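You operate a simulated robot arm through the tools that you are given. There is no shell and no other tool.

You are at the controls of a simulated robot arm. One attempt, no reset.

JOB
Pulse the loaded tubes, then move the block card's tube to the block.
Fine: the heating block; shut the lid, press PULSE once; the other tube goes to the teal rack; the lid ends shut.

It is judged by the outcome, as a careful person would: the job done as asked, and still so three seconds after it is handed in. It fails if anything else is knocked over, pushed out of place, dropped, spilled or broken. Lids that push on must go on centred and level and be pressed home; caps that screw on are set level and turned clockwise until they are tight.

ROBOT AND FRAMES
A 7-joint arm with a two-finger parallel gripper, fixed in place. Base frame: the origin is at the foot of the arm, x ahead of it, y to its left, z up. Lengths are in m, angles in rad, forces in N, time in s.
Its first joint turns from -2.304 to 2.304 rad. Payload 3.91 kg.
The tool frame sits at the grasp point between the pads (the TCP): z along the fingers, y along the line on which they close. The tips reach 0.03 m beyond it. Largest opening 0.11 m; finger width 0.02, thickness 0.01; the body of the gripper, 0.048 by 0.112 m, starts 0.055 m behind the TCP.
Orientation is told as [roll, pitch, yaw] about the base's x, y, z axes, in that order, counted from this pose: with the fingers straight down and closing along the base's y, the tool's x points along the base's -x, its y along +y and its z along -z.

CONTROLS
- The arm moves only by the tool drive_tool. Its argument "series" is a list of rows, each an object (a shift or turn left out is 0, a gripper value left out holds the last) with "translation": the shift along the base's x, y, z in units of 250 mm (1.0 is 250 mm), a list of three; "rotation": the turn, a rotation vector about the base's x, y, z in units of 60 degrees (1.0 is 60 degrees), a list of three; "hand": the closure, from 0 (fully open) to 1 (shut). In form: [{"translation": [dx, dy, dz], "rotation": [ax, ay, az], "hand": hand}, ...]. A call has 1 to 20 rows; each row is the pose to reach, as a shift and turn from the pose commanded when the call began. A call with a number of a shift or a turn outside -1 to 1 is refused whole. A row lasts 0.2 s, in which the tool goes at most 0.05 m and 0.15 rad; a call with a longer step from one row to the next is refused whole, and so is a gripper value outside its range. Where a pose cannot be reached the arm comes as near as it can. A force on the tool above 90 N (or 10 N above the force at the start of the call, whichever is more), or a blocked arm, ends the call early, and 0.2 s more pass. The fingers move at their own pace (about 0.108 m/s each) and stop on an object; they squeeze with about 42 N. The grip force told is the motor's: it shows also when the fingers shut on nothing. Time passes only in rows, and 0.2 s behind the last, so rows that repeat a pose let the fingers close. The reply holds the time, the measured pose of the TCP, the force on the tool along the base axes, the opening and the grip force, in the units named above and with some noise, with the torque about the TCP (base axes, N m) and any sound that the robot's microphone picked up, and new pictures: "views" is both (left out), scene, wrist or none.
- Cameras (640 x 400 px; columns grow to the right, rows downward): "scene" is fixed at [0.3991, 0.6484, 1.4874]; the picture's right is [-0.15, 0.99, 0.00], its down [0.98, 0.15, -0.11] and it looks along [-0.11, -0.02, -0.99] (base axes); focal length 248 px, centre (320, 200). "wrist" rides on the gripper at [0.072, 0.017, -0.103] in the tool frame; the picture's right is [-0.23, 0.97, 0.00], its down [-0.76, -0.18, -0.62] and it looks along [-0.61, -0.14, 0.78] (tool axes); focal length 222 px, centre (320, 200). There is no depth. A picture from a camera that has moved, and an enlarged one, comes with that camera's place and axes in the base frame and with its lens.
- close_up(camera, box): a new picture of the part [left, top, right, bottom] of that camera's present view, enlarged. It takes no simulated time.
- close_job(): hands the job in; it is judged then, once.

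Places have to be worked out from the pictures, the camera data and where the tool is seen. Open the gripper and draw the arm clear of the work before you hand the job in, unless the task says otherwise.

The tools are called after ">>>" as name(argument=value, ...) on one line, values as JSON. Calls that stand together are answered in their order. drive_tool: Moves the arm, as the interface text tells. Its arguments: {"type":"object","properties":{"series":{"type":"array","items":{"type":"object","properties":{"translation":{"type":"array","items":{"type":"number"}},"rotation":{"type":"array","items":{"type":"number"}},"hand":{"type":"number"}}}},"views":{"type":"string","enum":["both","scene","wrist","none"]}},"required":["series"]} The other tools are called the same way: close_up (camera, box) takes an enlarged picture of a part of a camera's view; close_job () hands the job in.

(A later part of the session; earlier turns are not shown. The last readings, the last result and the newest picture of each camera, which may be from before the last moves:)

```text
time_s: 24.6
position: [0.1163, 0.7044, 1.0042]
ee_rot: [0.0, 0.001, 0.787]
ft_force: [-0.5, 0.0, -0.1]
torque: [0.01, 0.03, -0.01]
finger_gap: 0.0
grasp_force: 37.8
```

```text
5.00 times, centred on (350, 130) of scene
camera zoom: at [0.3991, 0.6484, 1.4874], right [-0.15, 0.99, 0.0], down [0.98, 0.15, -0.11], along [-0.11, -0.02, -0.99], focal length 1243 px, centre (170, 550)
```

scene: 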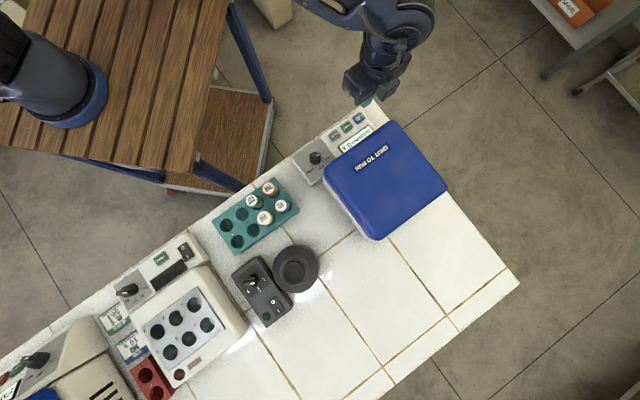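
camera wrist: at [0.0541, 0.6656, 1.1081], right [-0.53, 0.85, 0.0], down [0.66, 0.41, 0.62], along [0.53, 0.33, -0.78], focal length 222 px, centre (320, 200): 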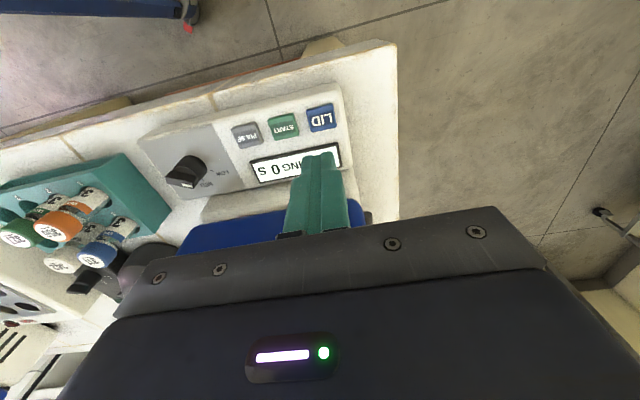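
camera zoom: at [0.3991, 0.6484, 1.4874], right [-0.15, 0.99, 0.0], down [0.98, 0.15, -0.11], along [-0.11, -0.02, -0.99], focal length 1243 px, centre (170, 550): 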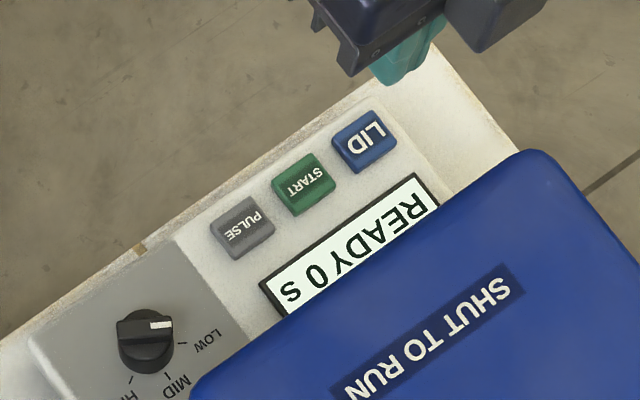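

It reads "READY 0 S", so the run is complete. I press LID with the same depth and steps that worked for PULSE.

>>> drive_tool(series=[{"translation": [0, 0, -0.1]}, {"translation": [0, 0, -0.2]}, {"translation": [0, 0, -0.29]}, {"translation": [0, 0, -0.31]}, {"translation": [0, 0, -0.322]}, {"translation": [0, 0, -0.332]}, {"translation": [0, 0, -0.34]}], views="both")

```text
time_s: 26.2
position: [0.1173, 0.7027, 0.9193]
ee_rot: [0.002, -0.002, 0.788]
ft_force: [-2.6, 4.4, 17.5]
torque: [0.11, 0.14, -0.05]
finger_gap: 0.0001
grasp_force: 37.4
heard: click, click
camera wrist: at [0.053, 0.6636, 1.0246], right [-0.53, 0.85, 0.0], down [0.66, 0.41, 0.62], along [0.53, 0.33, -0.78], focal length 222 px, centre (320, 200)
```

scene: 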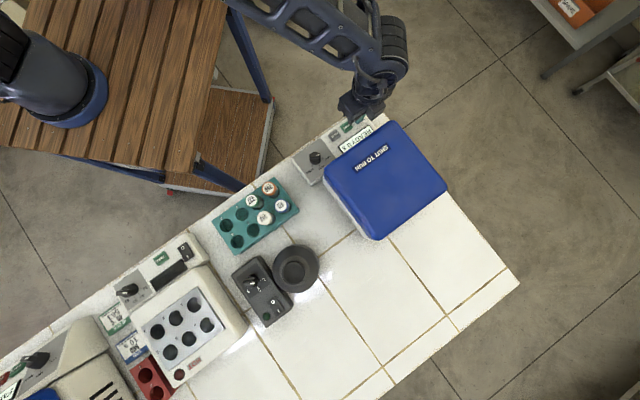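
wrist: 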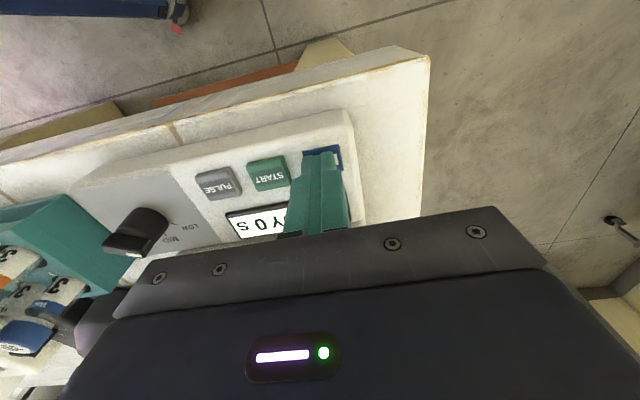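

Two clicks were heard: button and latch. I lift off and look at the lid and the display.

>>> drive_tool(series=[{"translation": [0, 0, 0.06]}, {"translation": [-0.05, -0.05, 0.2]}, {"translation": [-0.1, -0.1, 0.36]}, {"translation": [-0.15, -0.15, 0.5]}, {"translation": [-0.15, -0.15, 0.6]}, {"translation": [-0.15, -0.15, 0.6]}], views="both")

>>> close_up(camera="scene", box=[300, 90, 460, 250])

>>> close_up(camera="wrist", box=[180, 60, 440, 220])

```text
time_s: 27.6
position: [0.0807, 0.6635, 1.0702]
ee_rot: [0.001, -0.001, 0.785]
ft_force: [-0.4, -0.1, 0.3]
torque: [0.0, 0.02, 0.02]
finger_gap: 0.0
grasp_force: 37.9
camera wrist: at [0.0172, 0.6241, 1.1749], right [-0.53, 0.85, 0.0], down [0.66, 0.41, 0.62], along [0.53, 0.33, -0.78], focal length 222 px, centre (320, 200)
```

scene: 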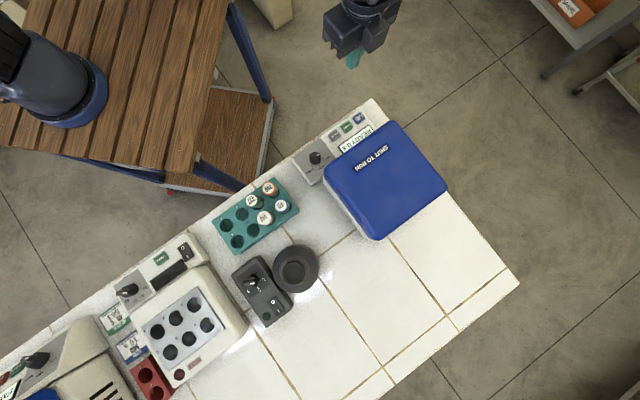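
wrist: 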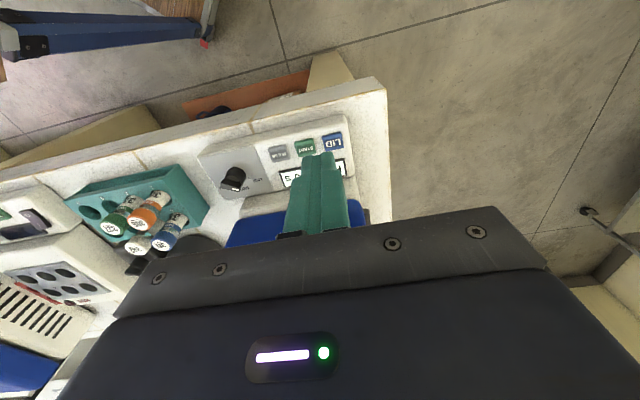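

```text
2.50 times, centred on (380, 170) of scene
camera zoom: at [0.3991, 0.6484, 1.4874], right [-0.15, 0.99, 0.0], down [0.98, 0.15, -0.11], along [-0.11, -0.02, -0.99], focal length 621 px, centre (170, 275)
```

zoom: 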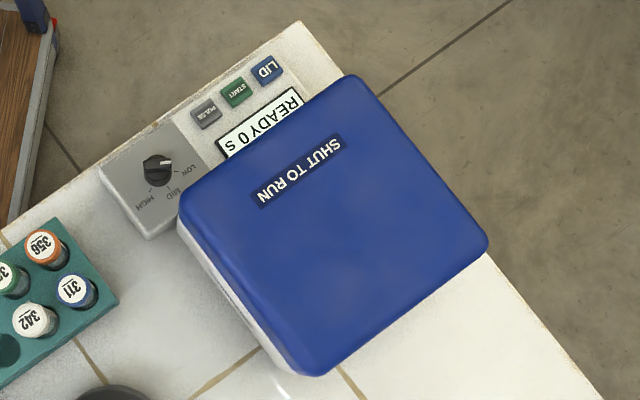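

```text
2.46 times, centred on (310, 140) of wrist
camera zoom: at [0.0172, 0.6241, 1.1749], right [-0.53, 0.85, 0.0], down [0.66, 0.41, 0.62], along [0.53, 0.33, -0.78], focal length 547 px, centre (345, 348)
```

zoom: 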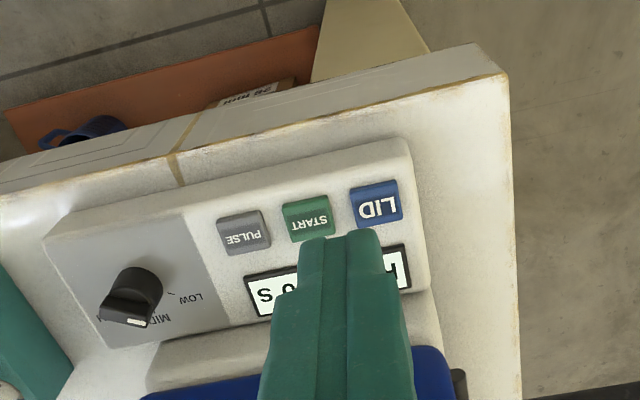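

The lid still sits shut and the display still reads READY. It is probably just unlatched and needs lifting by hand. I tilt the camera for a flatter look at the lid's rim and front-right corner to find a place to lift it.

>>> drive_tool(series=[{"translation": [0.03, -0.06, -0.06], "rotation": [0.066, -0.106, 0]}, {"translation": [0.06, -0.12, -0.12], "rotation": [0.132, -0.212, 0]}, {"translation": [0.09, -0.18, -0.18], "rotation": [0.198, -0.319, 0]}, {"translation": [0.125, -0.24, -0.24], "rotation": [0.264, -0.425, 0]}, {"translation": [0.125, -0.24, -0.24], "rotation": [0.264, -0.425, 0]}], views="both")

>>> close_up(camera="wrist", box=[160, 80, 480, 240])

```text
time_s: 28.8
position: [0.1117, 0.6039, 1.0089]
ee_rot: [-0.13, -0.509, 0.82]
ft_force: [-0.6, -1.3, -0.4]
torque: [0.04, 0.01, -0.02]
finger_gap: 0.0
grasp_force: 38.0
camera wrist: at [0.0115, 0.5424, 1.063], right [-0.53, 0.85, 0.0], down [0.31, 0.19, 0.93], along [0.79, 0.49, -0.36], focal length 222 px, centre (320, 200)
```

scene: 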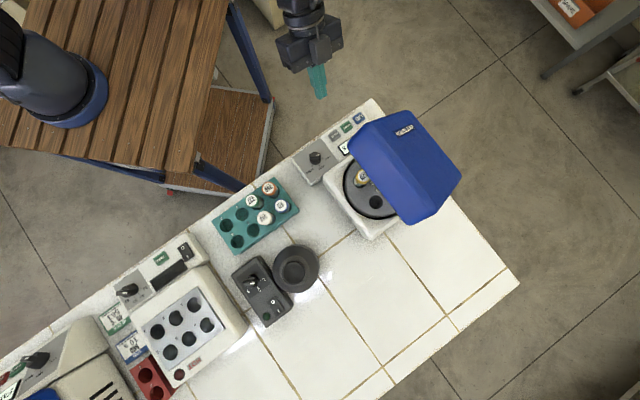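
wrist: 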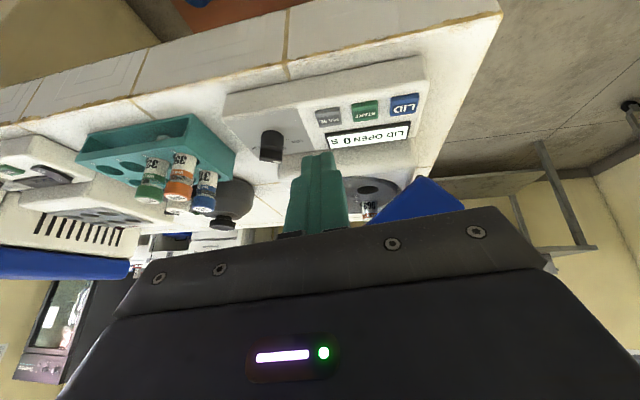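

```text
2.00 times, centred on (320, 160) of wrist
camera zoom: at [0.0115, 0.5424, 1.063], right [-0.53, 0.85, 0.0], down [0.31, 0.19, 0.93], along [0.79, 0.49, -0.36], focal length 444 px, centre (320, 280)
```

zoom: 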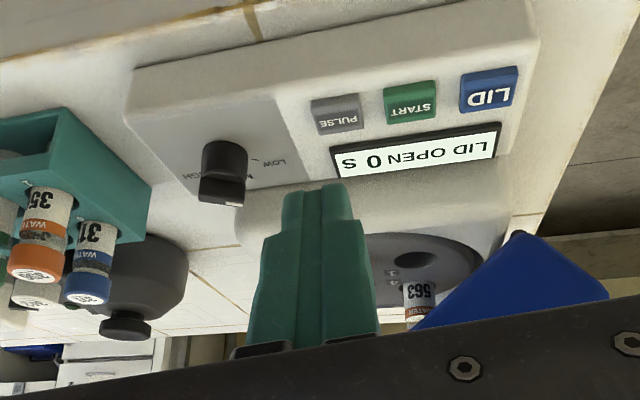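

The lid is opening by itself after a delay and the display reads "LID OPEN". I level the tool again and wait for the lid to finish.

>>> drive_tool(series=[{"translation": [0, 0, 0.05], "rotation": [-0.066, 0.106, 0]}, {"translation": [0, 0, 0.12], "rotation": [-0.132, 0.212, 0]}, {"translation": [0, 0, 0.2], "rotation": [-0.198, 0.319, 0]}, {"translation": [0, 0, 0.3], "rotation": [-0.264, 0.425, 0]}, {"translation": [0, 0, 0.4], "rotation": [-0.264, 0.425, 0]}, {"translation": [0, 0, 0.5], "rotation": [-0.264, 0.425, 0]}, {"translation": [0, 0, 0.6], "rotation": [-0.264, 0.425, 0]}, {"translation": [0, 0, 0.7], "rotation": [-0.264, 0.425, 0]}, {"translation": [0, 0, 0.7], "rotation": [-0.264, 0.425, 0]}, {"translation": [0, 0, 0.7], "rotation": [-0.264, 0.425, 0]}], views="both")

>>> close_up(camera="scene", box=[290, 90, 450, 250])

>>> close_up(camera="wrist", box=[240, 60, 440, 220])

```text
time_s: 31.0
position: [0.1112, 0.6055, 1.184]
ee_rot: [0.001, 0.001, 0.786]
ft_force: [0.3, 0.6, -0.3]
torque: [0.01, -0.01, -0.01]
finger_gap: 0.0
grasp_force: 37.9
camera wrist: at [0.047, 0.5656, 1.2888], right [-0.53, 0.85, 0.0], down [0.66, 0.41, 0.62], along [0.53, 0.33, -0.78], focal length 222 px, centre (320, 200)
```

scene: 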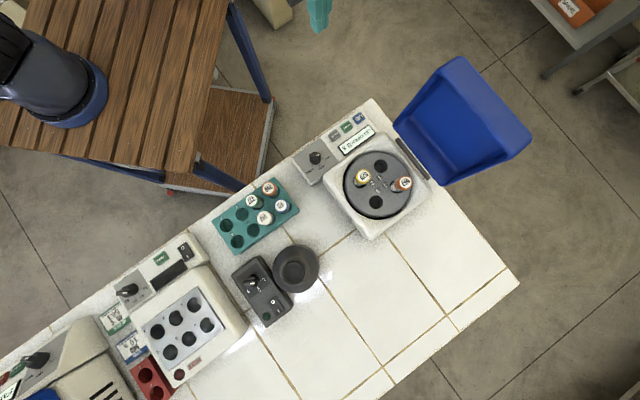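
wrist: 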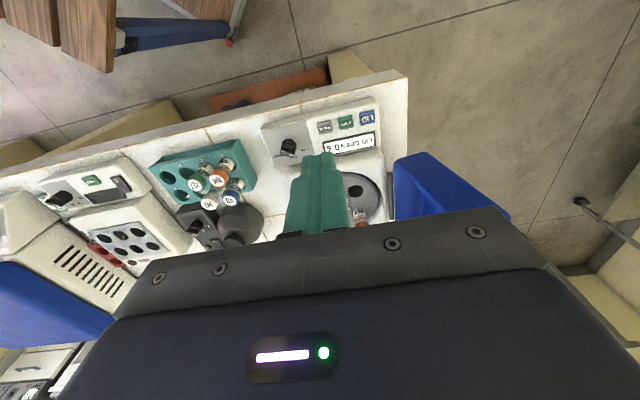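

```text
2.50 times, centred on (370, 170) of scene
camera zoom: at [0.3991, 0.6484, 1.4874], right [-0.15, 0.99, 0.0], down [0.98, 0.15, -0.11], along [-0.11, -0.02, -0.99], focal length 621 px, centre (195, 275)
```

zoom: 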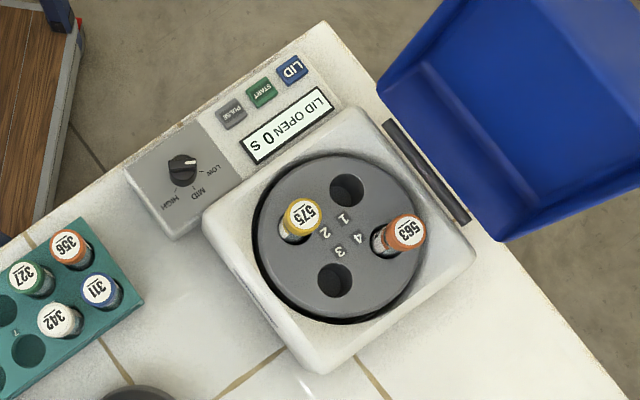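

```text
2.50 times, centred on (340, 140) of wrist
camera zoom: at [0.047, 0.5656, 1.2888], right [-0.53, 0.85, 0.0], down [0.66, 0.41, 0.62], along [0.53, 0.33, -0.78], focal length 555 px, centre (270, 350)
```

zoom: 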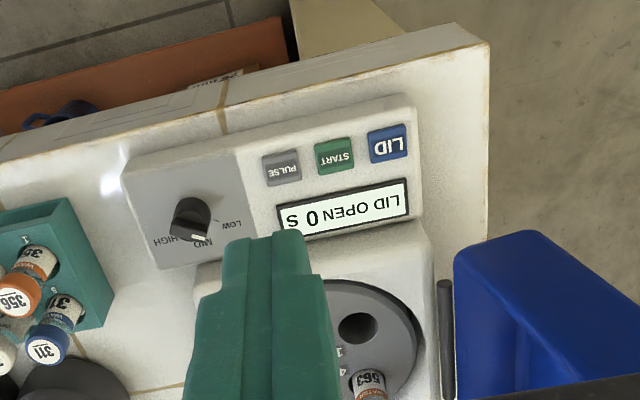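

The lid is fully open and the rotor stopped in its original orientation, with 575 in position 2 and 563 in position 4. I open the gripper partway and move above tube 563 at an estimated (0.280, 0.808, top ≈ 0.977).

>>> drive_tool(series=[{"translation": [0.11, 0.13, 0], "hand": 0.3}, {"translation": [0.22, 0.26, 0]}, {"translation": [0.33, 0.39, 0]}, {"translation": [0.44, 0.52, 0]}, {"translation": [0.55, 0.65, -0.03]}, {"translation": [0.66, 0.78, -0.08]}, {"translation": [0.676, 0.811, -0.136]}, {"translation": [0.676, 0.811, -0.136]}], views="both")

>>> close_up(camera="wrist", box=[200, 40, 440, 220])

```text
time_s: 32.8
position: [0.2771, 0.8078, 1.1509]
ee_rot: [0.001, 0.0, 0.789]
ft_force: [-0.3, -0.1, -0.3]
torque: [0.03, -0.01, 0.02]
finger_gap: 0.077
grasp_force: 0.0
camera wrist: at [0.2135, 0.7691, 1.2564], right [-0.53, 0.85, 0.0], down [0.66, 0.41, 0.62], along [0.53, 0.33, -0.78], focal length 222 px, centre (320, 200)
```

scene: 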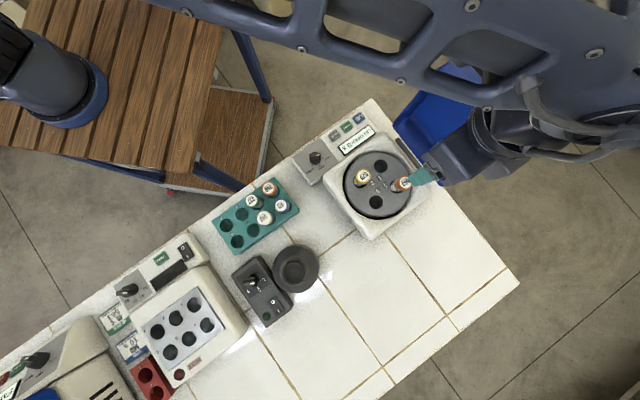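
wrist: 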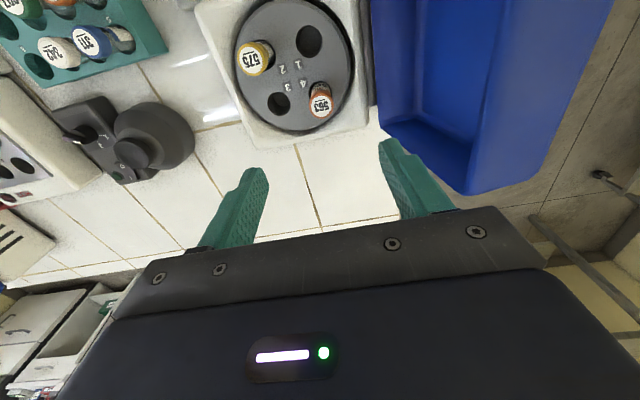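

```text
2.22 times, centred on (320, 130) of wrist
camera zoom: at [0.2135, 0.7691, 1.2564], right [-0.53, 0.85, 0.0], down [0.66, 0.41, 0.62], along [0.53, 0.33, -0.78], focal length 494 px, centre (320, 356)
```

zoom: 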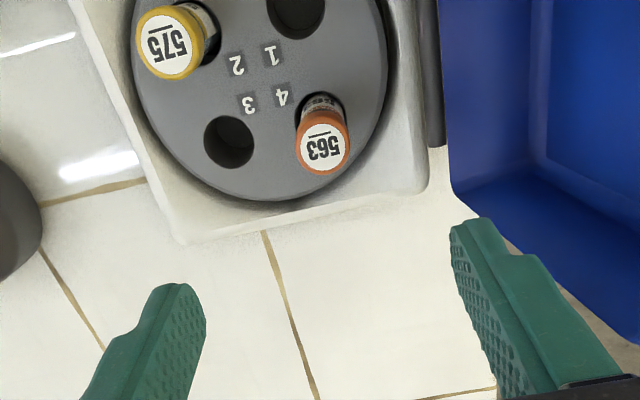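

The refined 563 cap position is ≈ (0.2805, 0.813). I rotate the gripper so it closes tangentially to the rotor, clear of the housing rim, narrow the opening and come down to just above the cap.

>>> drive_tool(series=[{"translation": [0.013, 0.021, 0], "rotation": [0, 0, 0.13], "hand": 0.5}, {"translation": [0.013, 0.021, 0], "rotation": [0, 0, 0.26]}, {"translation": [0.013, 0.021, 0], "rotation": [0, 0, 0.39]}, {"translation": [0.013, 0.021, -0.1], "rotation": [0, 0, 0.52]}, {"translation": [0.013, 0.021, -0.2], "rotation": [0, 0, 0.65]}, {"translation": [0.013, 0.021, -0.3], "rotation": [0, 0, 0.75]}, {"translation": [0.013, 0.021, -0.4], "rotation": [0, 0, 0.75]}, {"translation": [0.013, 0.021, -0.4], "rotation": [0, 0, 0.75]}], views="both")

>>> close_up(camera="wrist", box=[220, 60, 420, 220])

```text
time_s: 34.6
position: [0.2844, 0.8134, 1.0535]
ee_rot: [-0.001, 0.0, 1.572]
ft_force: [-0.9, 0.4, -0.2]
torque: [0.01, 0.02, 0.02]
finger_gap: 0.0552
grasp_force: 0.1
camera wrist: at [0.2667, 0.7417, 1.1583], right [-0.97, 0.23, 0.0], down [0.18, 0.76, 0.62], along [0.14, 0.61, -0.78], focal length 222 px, centre (320, 200)
```

scene: 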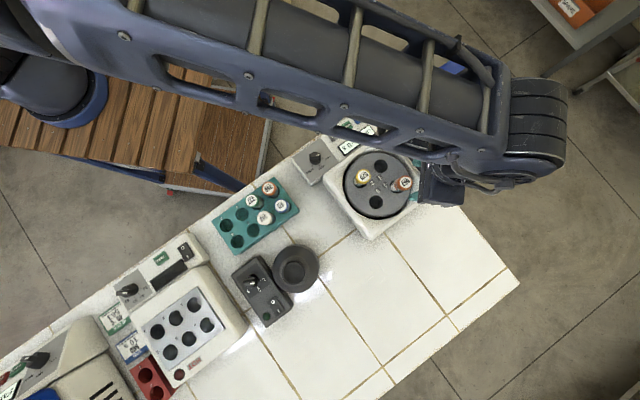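
wrist: 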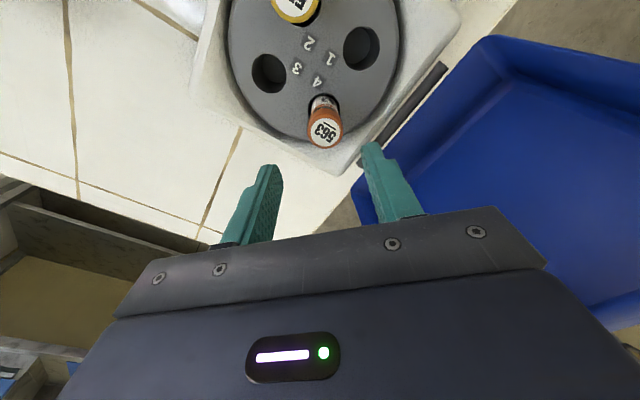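

```text
2.50 times, centred on (320, 140) of wrist
camera zoom: at [0.2667, 0.7417, 1.1583], right [-0.97, 0.23, 0.0], down [0.18, 0.76, 0.62], along [0.14, 0.61, -0.78], focal length 555 px, centre (320, 350)
```

zoom: 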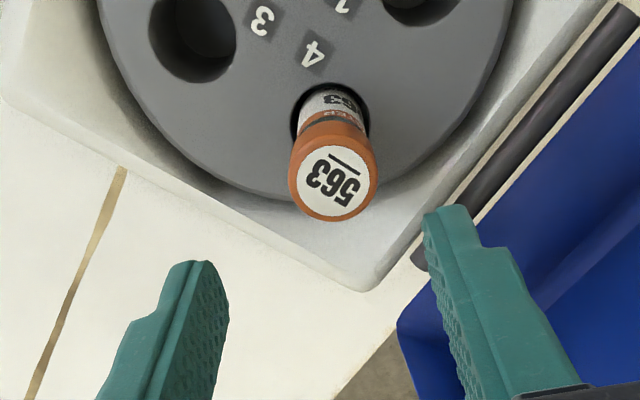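

Triangulating from two wrist views puts the 563 cap at (0.279, 0.813), top z ≈ 0.98. I correct 5 mm in x and start down with a check halfway.

>>> drive_tool(series=[{"translation": [-0.02, -0.001, 0]}, {"translation": [-0.02, -0.001, -0.1]}, {"translation": [-0.02, -0.001, -0.2]}, {"translation": [-0.02, -0.001, -0.2]}], views="wrist")

>>> close_up(camera="wrist", box=[220, 60, 420, 220])

```text
time_s: 35.6
position: [0.2785, 0.8126, 1.0022]
ee_rot: [0.001, 0.0, 1.572]
ft_force: [-0.2, -0.3, -0.5]
torque: [0.03, -0.04, 0.02]
finger_gap: 0.0552
grasp_force: 0.1
camera wrist: at [0.2612, 0.7407, 1.1062], right [-0.97, 0.23, 0.0], down [0.18, 0.76, 0.62], along [0.14, 0.61, -0.78], focal length 222 px, centre (320, 200)
```

wrist: 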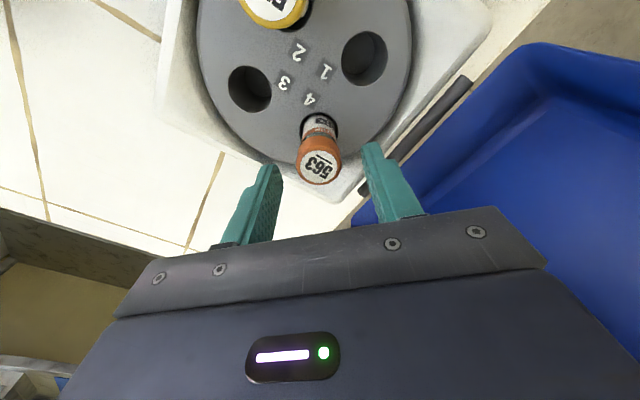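

```text
2.50 times, centred on (320, 140) of wrist
camera zoom: at [0.2612, 0.7407, 1.1062], right [-0.97, 0.23, 0.0], down [0.18, 0.76, 0.62], along [0.14, 0.61, -0.78], focal length 555 px, centre (320, 350)
```

zoom: 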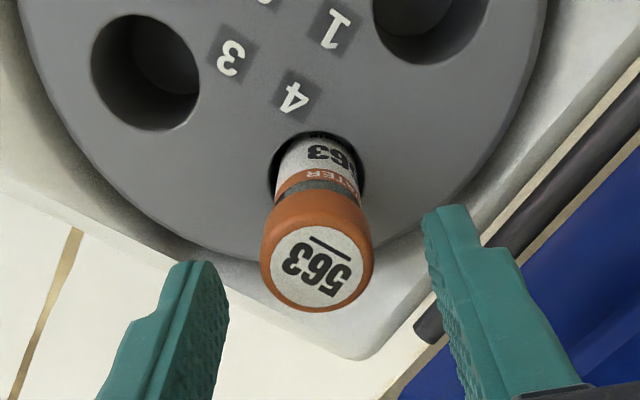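

Aligned within 2 mm. I lower to grip height around the cap, with tips about 1 cm above the rotor, and close.

>>> drive_tool(series=[{"translation": [0, 0, -0.07]}, {"translation": [0, 0, -0.132]}, {"translation": [0, 0, -0.132]}, {"translation": [0, 0, -0.132], "hand": 1}, {"translation": [0, 0, -0.132], "hand": 1}, {"translation": [0, 0, -0.132], "hand": 1}], views="wrist")

```text
time_s: 37.0
position: [0.2778, 0.8118, 0.9696]
ee_rot: [-0.001, -0.002, 1.572]
ft_force: [0.1, 0.1, -0.2]
torque: [0.02, -0.01, 0.01]
finger_gap: 0.0285
grasp_force: 42.3
camera wrist: at [0.2602, 0.7388, 1.0737], right [-0.97, 0.23, 0.0], down [0.18, 0.76, 0.62], along [0.14, 0.61, -0.78], focal length 222 px, centre (320, 200)
```

wrist: 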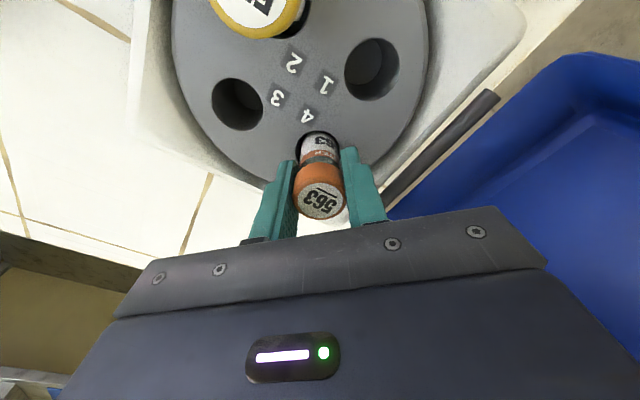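

The cap is held at a 28.5 mm gap with 42 N. I lift straight up slowly.

>>> drive_tool(series=[{"translation": [0, 0, 0.06]}, {"translation": [0, 0, 0.14]}, {"translation": [0, 0, 0.26]}, {"translation": [0, 0, 0.4]}, {"translation": [0, 0, 0.54]}, {"translation": [0, 0, 0.66]}, {"translation": [0, 0, 0.66]}], views="both")

>>> close_up(camera="wrist", box=[220, 60, 420, 220])

```text
time_s: 38.6
position: [0.2775, 0.8121, 1.134]
ee_rot: [0.001, 0.001, 1.571]
ft_force: [0.3, 1.5, -0.3]
torque: [-0.02, 0.03, 0.02]
finger_gap: 0.0284
grasp_force: 41.5
camera wrist: at [0.2598, 0.7389, 1.239], right [-0.97, 0.23, 0.0], down [0.18, 0.76, 0.62], along [0.14, 0.61, -0.78], focal length 222 px, centre (320, 200)
```

scene: 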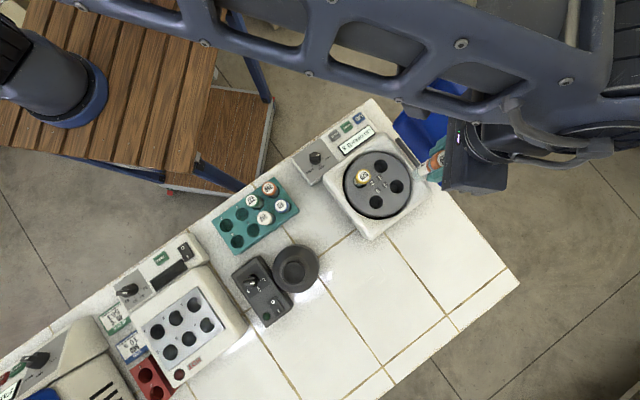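
wrist: 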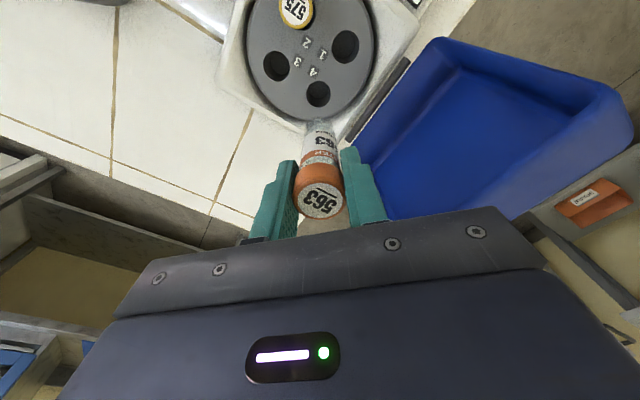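

```text
2.50 times, centred on (320, 140) of wrist
camera zoom: at [0.2598, 0.7389, 1.239], right [-0.97, 0.23, 0.0], down [0.18, 0.76, 0.62], along [0.14, 0.61, -0.78], focal length 555 px, centre (320, 350)
```

zoom: 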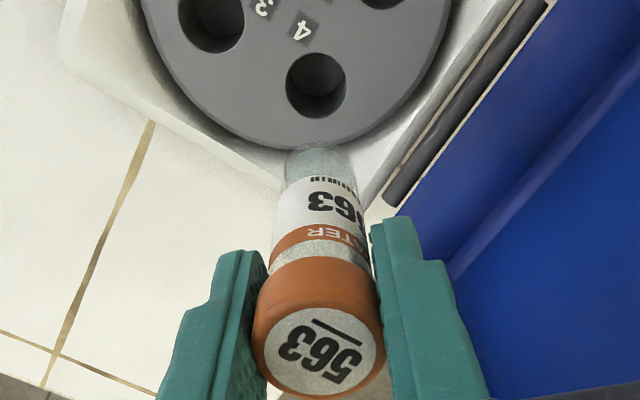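

Tube 563 is out; it is about 115 mm long with its bottom roughly 105 mm below the TCP. The heating-block wells work out to well 2 ≈ (0.637, 0.369), well 5 ≈ (0.675, 0.407), plate top z ≈ 0.926. I carry the tube high toward the block and turn back to yaw 45°.

>>> drive_tool(series=[{"translation": [0.09, -0.111, 0.03], "rotation": [0, 0, -0.094]}, {"translation": [0.18, -0.222, 0.06], "rotation": [0, 0, -0.188]}, {"translation": [0.27, -0.333, 0.08], "rotation": [0, 0, -0.282]}, {"translation": [0.36, -0.444, 0.08], "rotation": [0, 0, -0.376]}, {"translation": [0.45, -0.555, 0.08], "rotation": [0, 0, -0.47]}, {"translation": [0.54, -0.666, 0.08], "rotation": [0, 0, -0.564]}, {"translation": [0.63, -0.777, 0.08], "rotation": [0, 0, -0.658]}, {"translation": [0.72, -0.888, 0.08], "rotation": [0, 0, -0.75]}, {"translation": [0.72, -0.888, 0.08], "rotation": [0, 0, -0.75]}], views="both")

```text
time_s: 40.6
position: [0.4558, 0.5888, 1.1543]
ee_rot: [-0.002, 0.0, 0.786]
ft_force: [0.4, 0.5, 0.3]
torque: [0.02, -0.02, -0.01]
finger_gap: 0.0285
grasp_force: 41.7
camera wrist: at [0.3919, 0.5504, 1.2586], right [-0.53, 0.85, 0.0], down [0.66, 0.41, 0.62], along [0.53, 0.33, -0.78], focal length 222 px, centre (320, 200)
```

scene: 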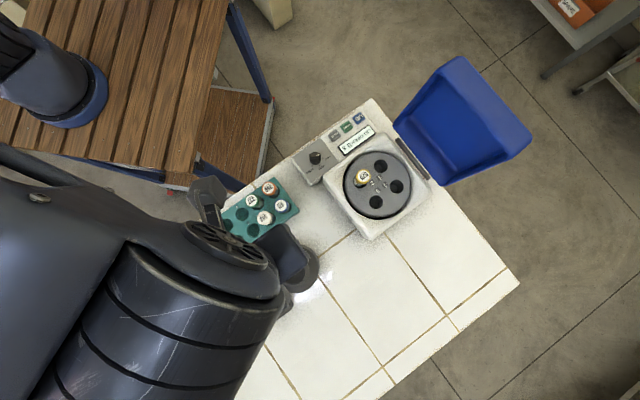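
wrist: 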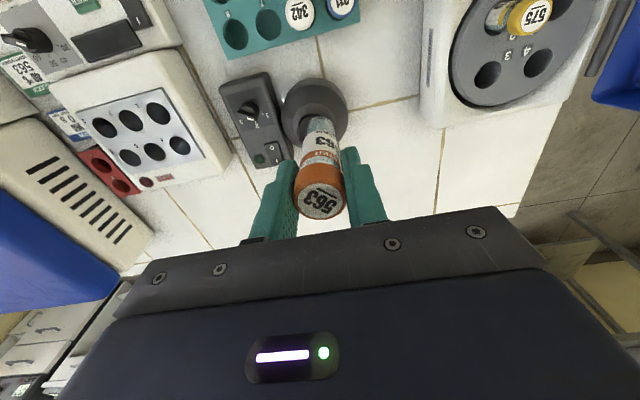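

The wrist view now shows the block wells. I enlarge it to refine their positions.

>>> close_up(camera="wrist", box=[60, 60, 240, 200])

>>> close_up(camera="wrist", box=[200, 0, 380, 110])

```text
2.86 times, centred on (150, 130) of wrist
camera zoom: at [0.3919, 0.5504, 1.2586], right [-0.53, 0.85, 0.0], down [0.66, 0.41, 0.62], along [0.53, 0.33, -0.78], focal length 635 px, centre (806, 400)
```

zoom: 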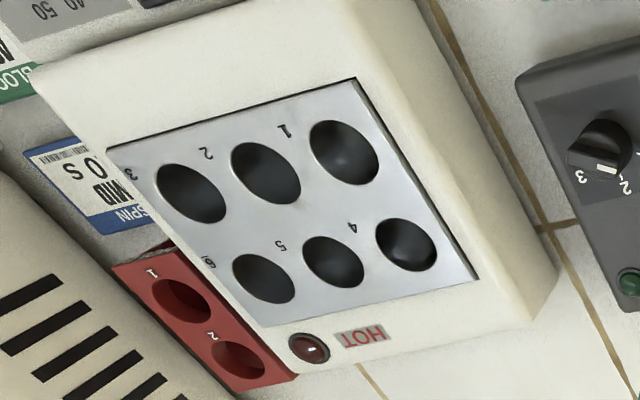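

```text
3.56 times, centred on (290, 55) of wrist
camera zoom: at [0.3919, 0.5504, 1.2586], right [-0.53, 0.85, 0.0], down [0.66, 0.41, 0.62], along [0.53, 0.33, -0.78], focal length 790 px, centre (427, 716)
```

zoom: 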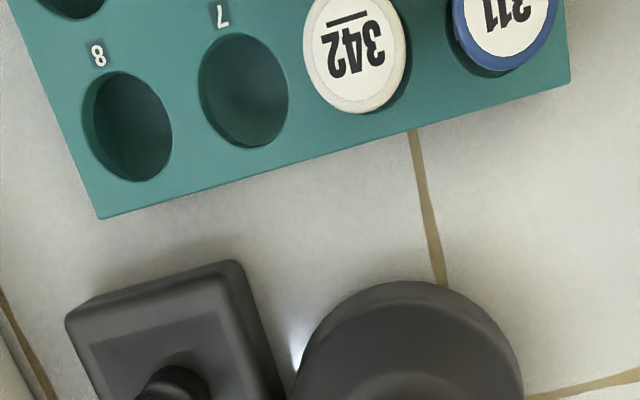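

The well positions from both cameras agree within 2 mm. I'll use well 1 at ≈ (0.605, 0.404) and move the tube above it.

>>> drive_tool(series=[{"translation": [0.1, -0.123, 0]}, {"translation": [0.2, -0.246, 0]}, {"translation": [0.3, -0.37, 0]}, {"translation": [0.4, -0.493, 0]}, {"translation": [0.5, -0.616, 0]}, {"translation": [0.597, -0.739, -0.06]}, {"translation": [0.597, -0.739, -0.16]}, {"translation": [0.597, -0.739, -0.16]}], views="both")

>>> close_up(camera="wrist", box=[200, 60, 440, 220])

```text
time_s: 42.4
position: [0.6071, 0.4041, 1.1124]
ee_rot: [0.0, 0.002, 0.788]
ft_force: [-0.7, 0.2, 0.3]
torque: [-0.01, -0.02, 0.04]
finger_gap: 0.0286
grasp_force: 41.7
camera wrist: at [0.5436, 0.3653, 1.2169], right [-0.53, 0.85, 0.0], down [0.66, 0.41, 0.62], along [0.53, 0.33, -0.78], focal length 222 px, centre (320, 200)
```

scene: 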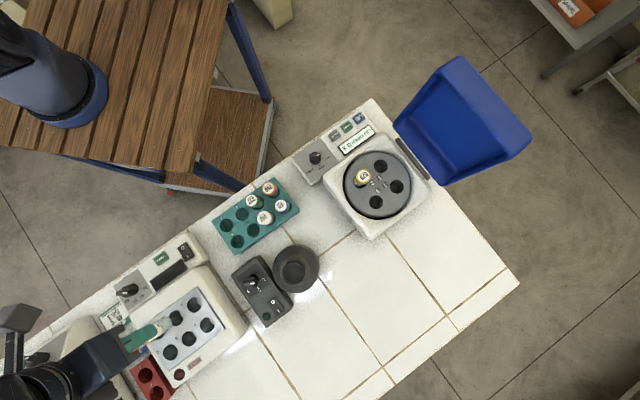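
wrist: 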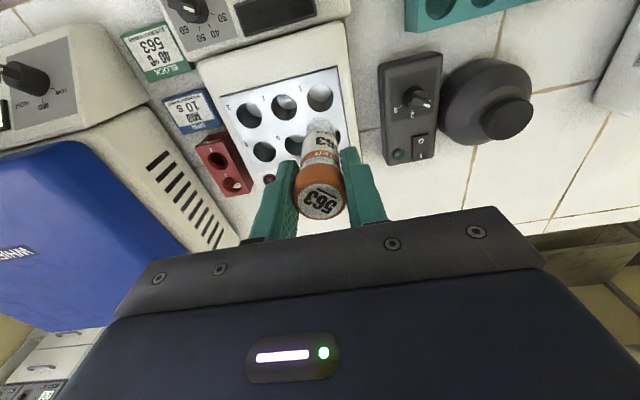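

```text
2.50 times, centred on (320, 140) of wrist
camera zoom: at [0.5436, 0.3653, 1.2169], right [-0.53, 0.85, 0.0], down [0.66, 0.41, 0.62], along [0.53, 0.33, -0.78], focal length 555 px, centre (320, 350)
```

zoom: 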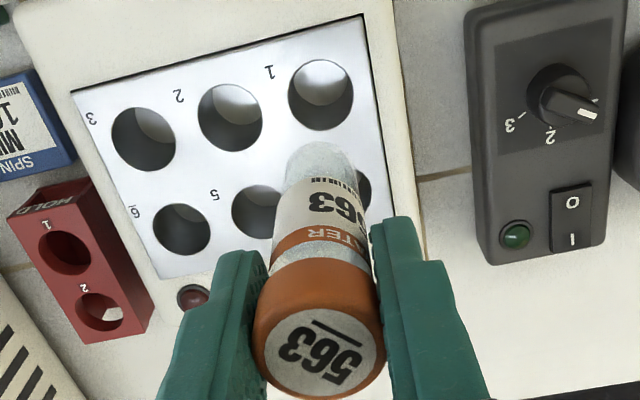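

Well 1 measures (0.6056, 0.4038) from here, so I correct 1.5 mm and lower until the tube bottom is just above the well.

>>> drive_tool(series=[{"translation": [-0.006, -0.001, -0.1]}, {"translation": [-0.006, -0.001, -0.2]}, {"translation": [-0.006, -0.001, -0.28]}, {"translation": [-0.006, -0.001, -0.28]}], views="both")

>>> close_up(camera="wrist", box=[220, 60, 420, 220])

>>> close_up(camera="scene", box=[110, 260, 250, 380])

```text
time_s: 43.4
position: [0.6085, 0.4054, 1.0434]
ee_rot: [0.001, 0.0, 0.786]
ft_force: [-0.3, -0.8, -1.4]
torque: [0.02, -0.03, 0.05]
finger_gap: 0.0286
grasp_force: 42.0
camera wrist: at [0.5433, 0.3664, 1.1473], right [-0.53, 0.85, 0.0], down [0.66, 0.41, 0.62], along [0.53, 0.33, -0.78], focal length 222 px, centre (320, 200)
```

scene: 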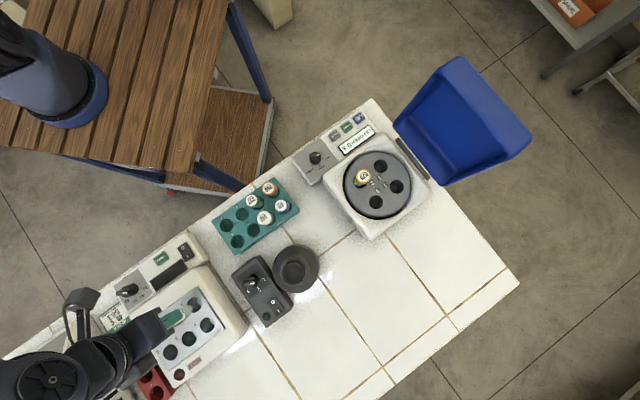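
wrist: 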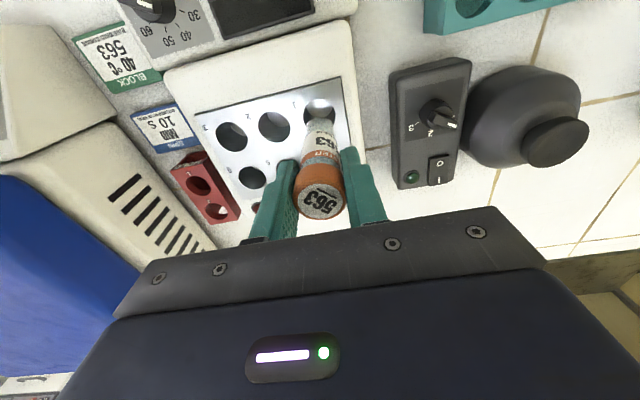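

```text
2.50 times, centred on (320, 140) of wrist
camera zoom: at [0.5433, 0.3664, 1.1473], right [-0.53, 0.85, 0.0], down [0.66, 0.41, 0.62], along [0.53, 0.33, -0.78], focal length 555 px, centre (320, 350)
```

zoom: 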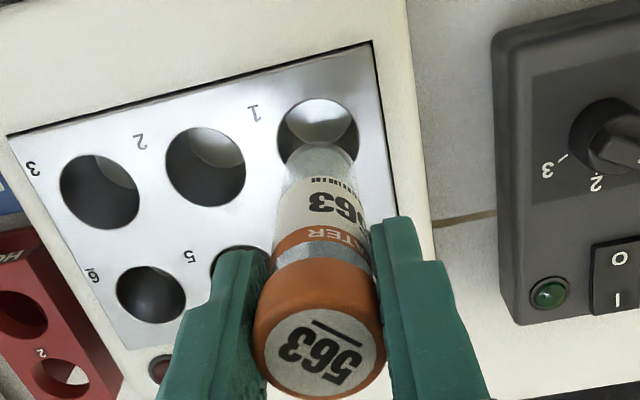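

```text
3.33 times, centred on (180, 320) of scene
camera zoom: at [0.3991, 0.6484, 1.4874], right [-0.15, 0.99, 0.0], down [0.98, 0.15, -0.11], along [-0.11, -0.02, -0.99], focal length 828 px, centre (787, -200)
```

zoom: 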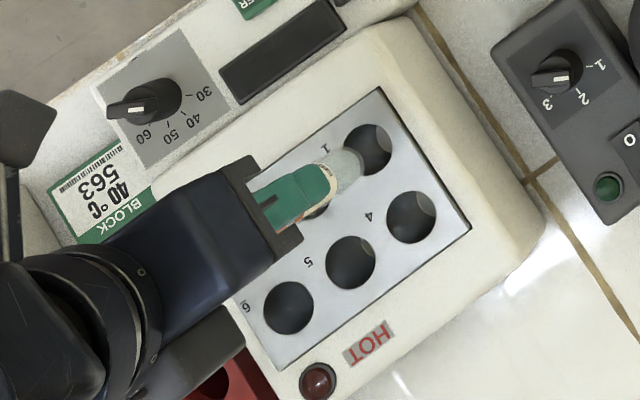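

The projection of the tube axis onto the plate says I should shift about 3 mm back toward the robot. I apply that and lower until the tube bottom reaches the well mouth.

>>> drive_tool(series=[{"translation": [-0.009, -0.008, 0]}, {"translation": [-0.009, -0.008, -0.06]}, {"translation": [-0.009, -0.008, -0.09]}, {"translation": [-0.009, -0.008, -0.09]}], views="both")

>>> close_up(camera="wrist", box=[260, 80, 380, 180])

>>> close_up(camera="scene", box=[140, 270, 220, 350])

```text
time_s: 44.4
position: [0.6041, 0.4015, 1.0203]
ee_rot: [0.001, 0.0, 0.787]
ft_force: [-0.1, -0.1, 0.1]
torque: [0.03, -0.05, 0.0]
finger_gap: 0.0284
grasp_force: 42.2
camera wrist: at [0.5399, 0.3637, 1.1253], right [-0.53, 0.85, 0.0], down [0.66, 0.41, 0.62], along [0.53, 0.33, -0.78], focal length 222 px, centre (320, 200)
```

scene: 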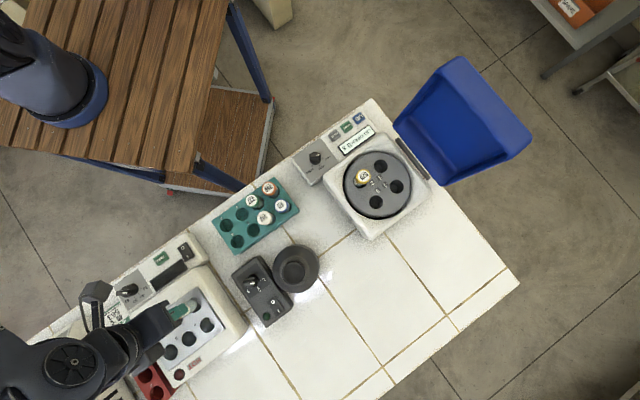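
wrist: 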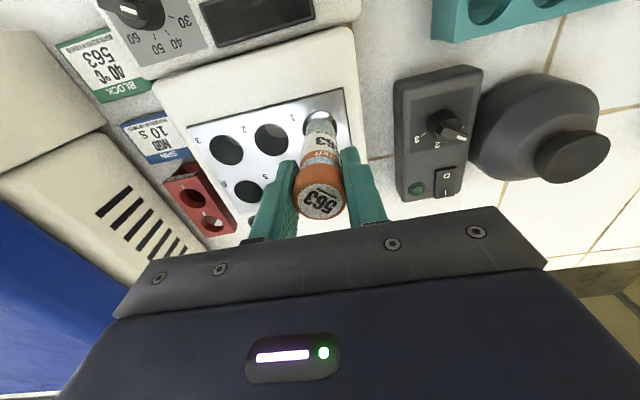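

```text
4.00 times, centred on (320, 130) of wrist
camera zoom: at [0.5399, 0.3637, 1.1253], right [-0.53, 0.85, 0.0], down [0.66, 0.41, 0.62], along [0.53, 0.33, -0.78], focal length 888 px, centre (320, 480)
```

zoom: 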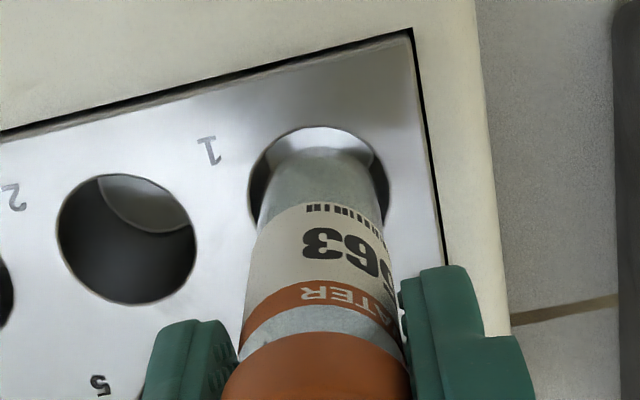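

```text
5.00 times, centred on (180, 310) of scene
camera zoom: at [0.3991, 0.6484, 1.4874], right [-0.15, 0.99, 0.0], down [0.98, 0.15, -0.11], along [-0.11, -0.02, -0.99], focal length 1243 px, centre (1020, -350)
```

zoom: 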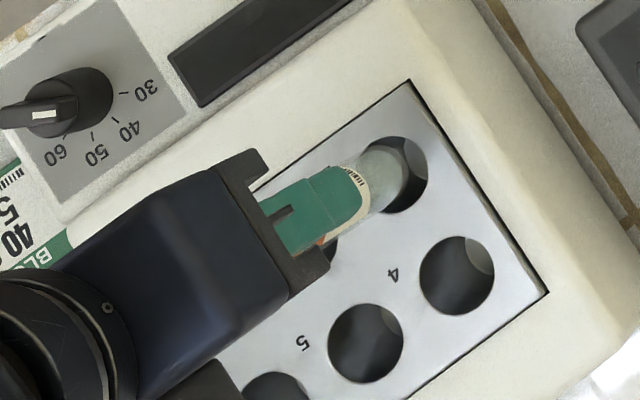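

The tube end looks concentric with well 1 to within about 1.5 mm in both views. I nudge 1.4 mm forward and lower 12 mm, watching the force.

>>> drive_tool(series=[{"translation": [0.005, 0.003, -0.012]}, {"translation": [0.005, 0.003, -0.024]}, {"translation": [0.005, 0.003, -0.036]}, {"translation": [0.005, 0.003, -0.048]}], views="wrist")

>>> close_up(camera="wrist", box=[260, 80, 380, 180])

>>> close_up(camera="scene", box=[140, 270, 220, 350])

```text
time_s: 45.4
position: [0.6033, 0.4039, 1.0091]
ee_rot: [0.0, 0.0, 0.787]
ft_force: [-0.2, -0.2, -0.4]
torque: [0.04, 0.02, 0.02]
finger_gap: 0.0285
grasp_force: 42.0
camera wrist: at [0.5401, 0.365, 1.1132], right [-0.53, 0.85, 0.0], down [0.66, 0.41, 0.62], along [0.53, 0.33, -0.78], focal length 222 px, centre (320, 200)
```

wrist: 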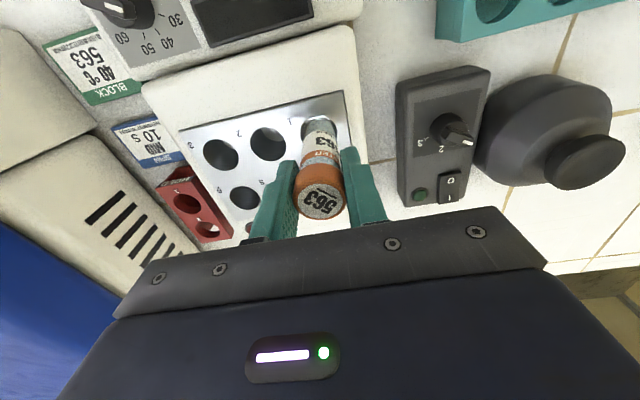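

```text
4.00 times, centred on (320, 130) of wrist
camera zoom: at [0.5401, 0.365, 1.1132], right [-0.53, 0.85, 0.0], down [0.66, 0.41, 0.62], along [0.53, 0.33, -0.78], focal length 888 px, centre (320, 480)
```

zoom: 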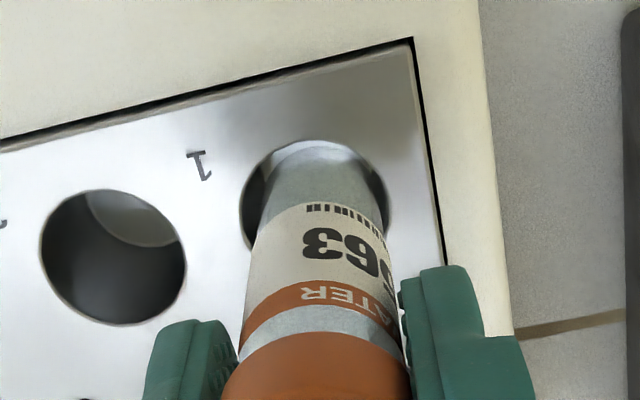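

```text
5.00 times, centred on (180, 310) of scene
camera zoom: at [0.3991, 0.6484, 1.4874], right [-0.15, 0.99, 0.0], down [0.98, 0.15, -0.11], along [-0.11, -0.02, -0.99], focal length 1243 px, centre (1020, -350)
```

zoom: 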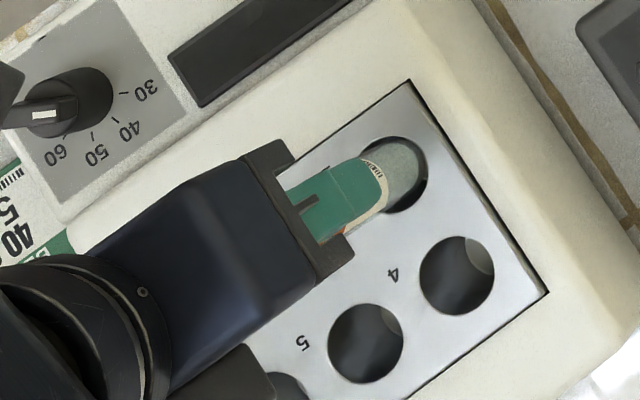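

Still no contact force and the tube end is entering the well. It sits about 1 mm to one side, so I nudge (+0.6, −1.1 mm) and lower further.

>>> drive_tool(series=[{"translation": [0.0025, -0.0045, 0]}, {"translation": [0.0025, -0.0045, -0.016]}, {"translation": [0.0025, -0.0045, -0.032]}, {"translation": [0.0025, -0.0045, -0.048]}], views="wrist")

>>> close_up(camera="wrist", box=[260, 80, 380, 180])

>>> close_up(camera="scene", box=[140, 270, 220, 350])

```text
time_s: 46.4
position: [0.6052, 0.4033, 0.9965]
ee_rot: [0.0, 0.0, 0.786]
ft_force: [-0.4, 0.2, -1.0]
torque: [-0.03, 0.01, -0.03]
finger_gap: 0.0283
grasp_force: 41.6
camera wrist: at [0.5406, 0.3644, 1.1007], right [-0.53, 0.85, 0.0], down [0.66, 0.41, 0.62], along [0.53, 0.33, -0.78], focal length 222 px, centre (320, 200)
```

wrist: 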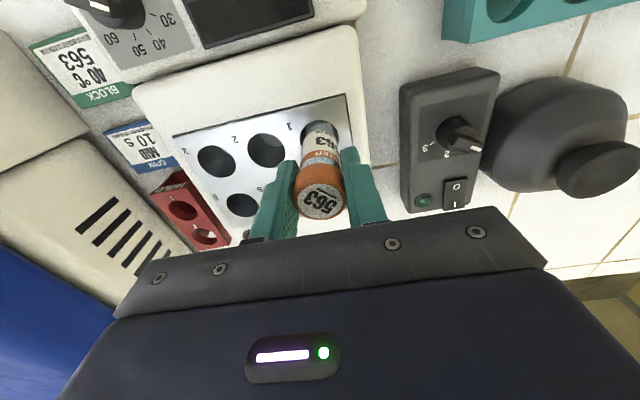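

```text
4.00 times, centred on (320, 130) of wrist
camera zoom: at [0.5406, 0.3644, 1.1007], right [-0.53, 0.85, 0.0], down [0.66, 0.41, 0.62], along [0.53, 0.33, -0.78], focal length 888 px, centre (320, 480)
```

zoom: 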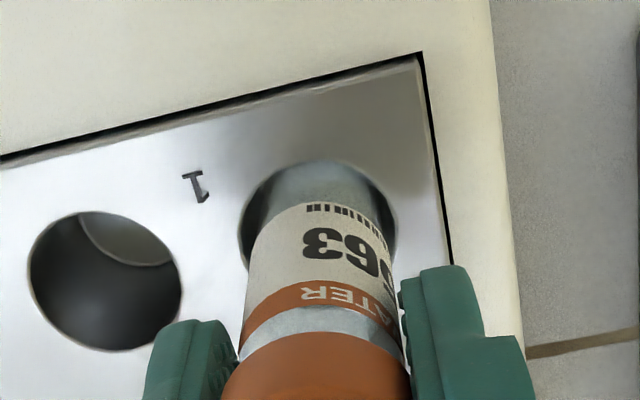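

```text
5.00 times, centred on (180, 310) of scene
camera zoom: at [0.3991, 0.6484, 1.4874], right [-0.15, 0.99, 0.0], down [0.98, 0.15, -0.11], along [-0.11, -0.02, -0.99], focal length 1243 px, centre (1020, -350)
```

zoom: 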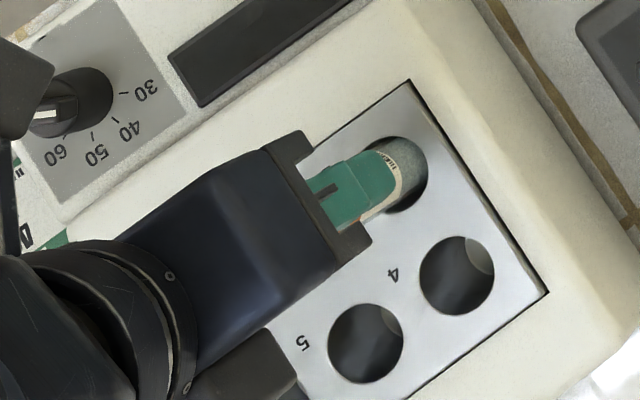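

Well centred and still free. I lower another 20 mm in small steps.

>>> drive_tool(series=[{"translation": [0, 0, -0.016]}, {"translation": [0, 0, -0.032]}, {"translation": [0, 0, -0.048]}, {"translation": [0, 0, -0.064]}, {"translation": [0, 0, -0.08]}], views="wrist")

>>> close_up(camera="wrist", box=[240, 80, 400, 220])

```text
time_s: 47.6
position: [0.6045, 0.4033, 0.9753]
ee_rot: [0.0, 0.001, 0.786]
ft_force: [-0.1, 0.6, -3.4]
torque: [0.03, 0.0, 0.01]
finger_gap: 0.0283
grasp_force: 42.3
camera wrist: at [0.5411, 0.3639, 1.0803], right [-0.53, 0.85, 0.0], down [0.66, 0.41, 0.62], along [0.53, 0.33, -0.78], focal length 222 px, centre (320, 200)
```

wrist: 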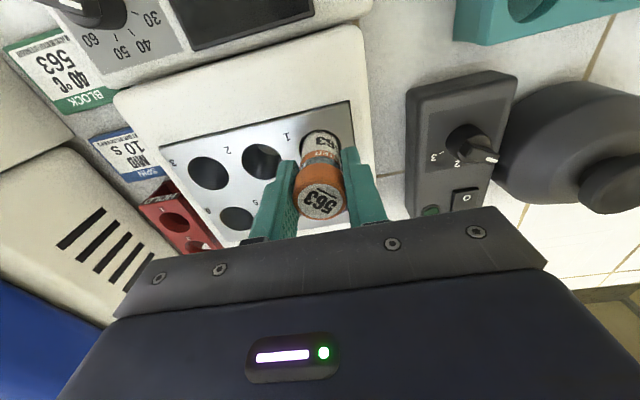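

```text
2.86 times, centred on (320, 150) of wrist
camera zoom: at [0.5411, 0.3639, 1.0803], right [-0.53, 0.85, 0.0], down [0.66, 0.41, 0.62], along [0.53, 0.33, -0.78], focal length 635 px, centre (320, 343)
```

zoom: 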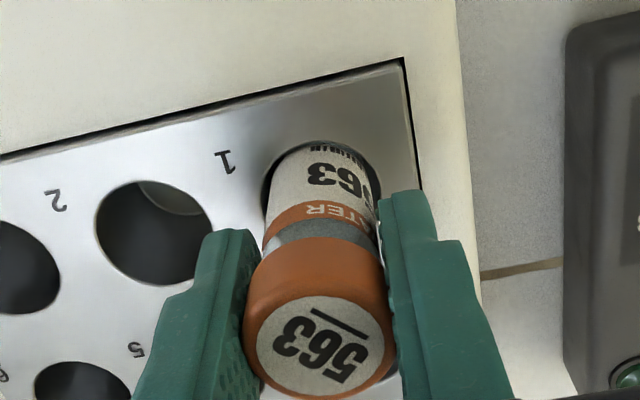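

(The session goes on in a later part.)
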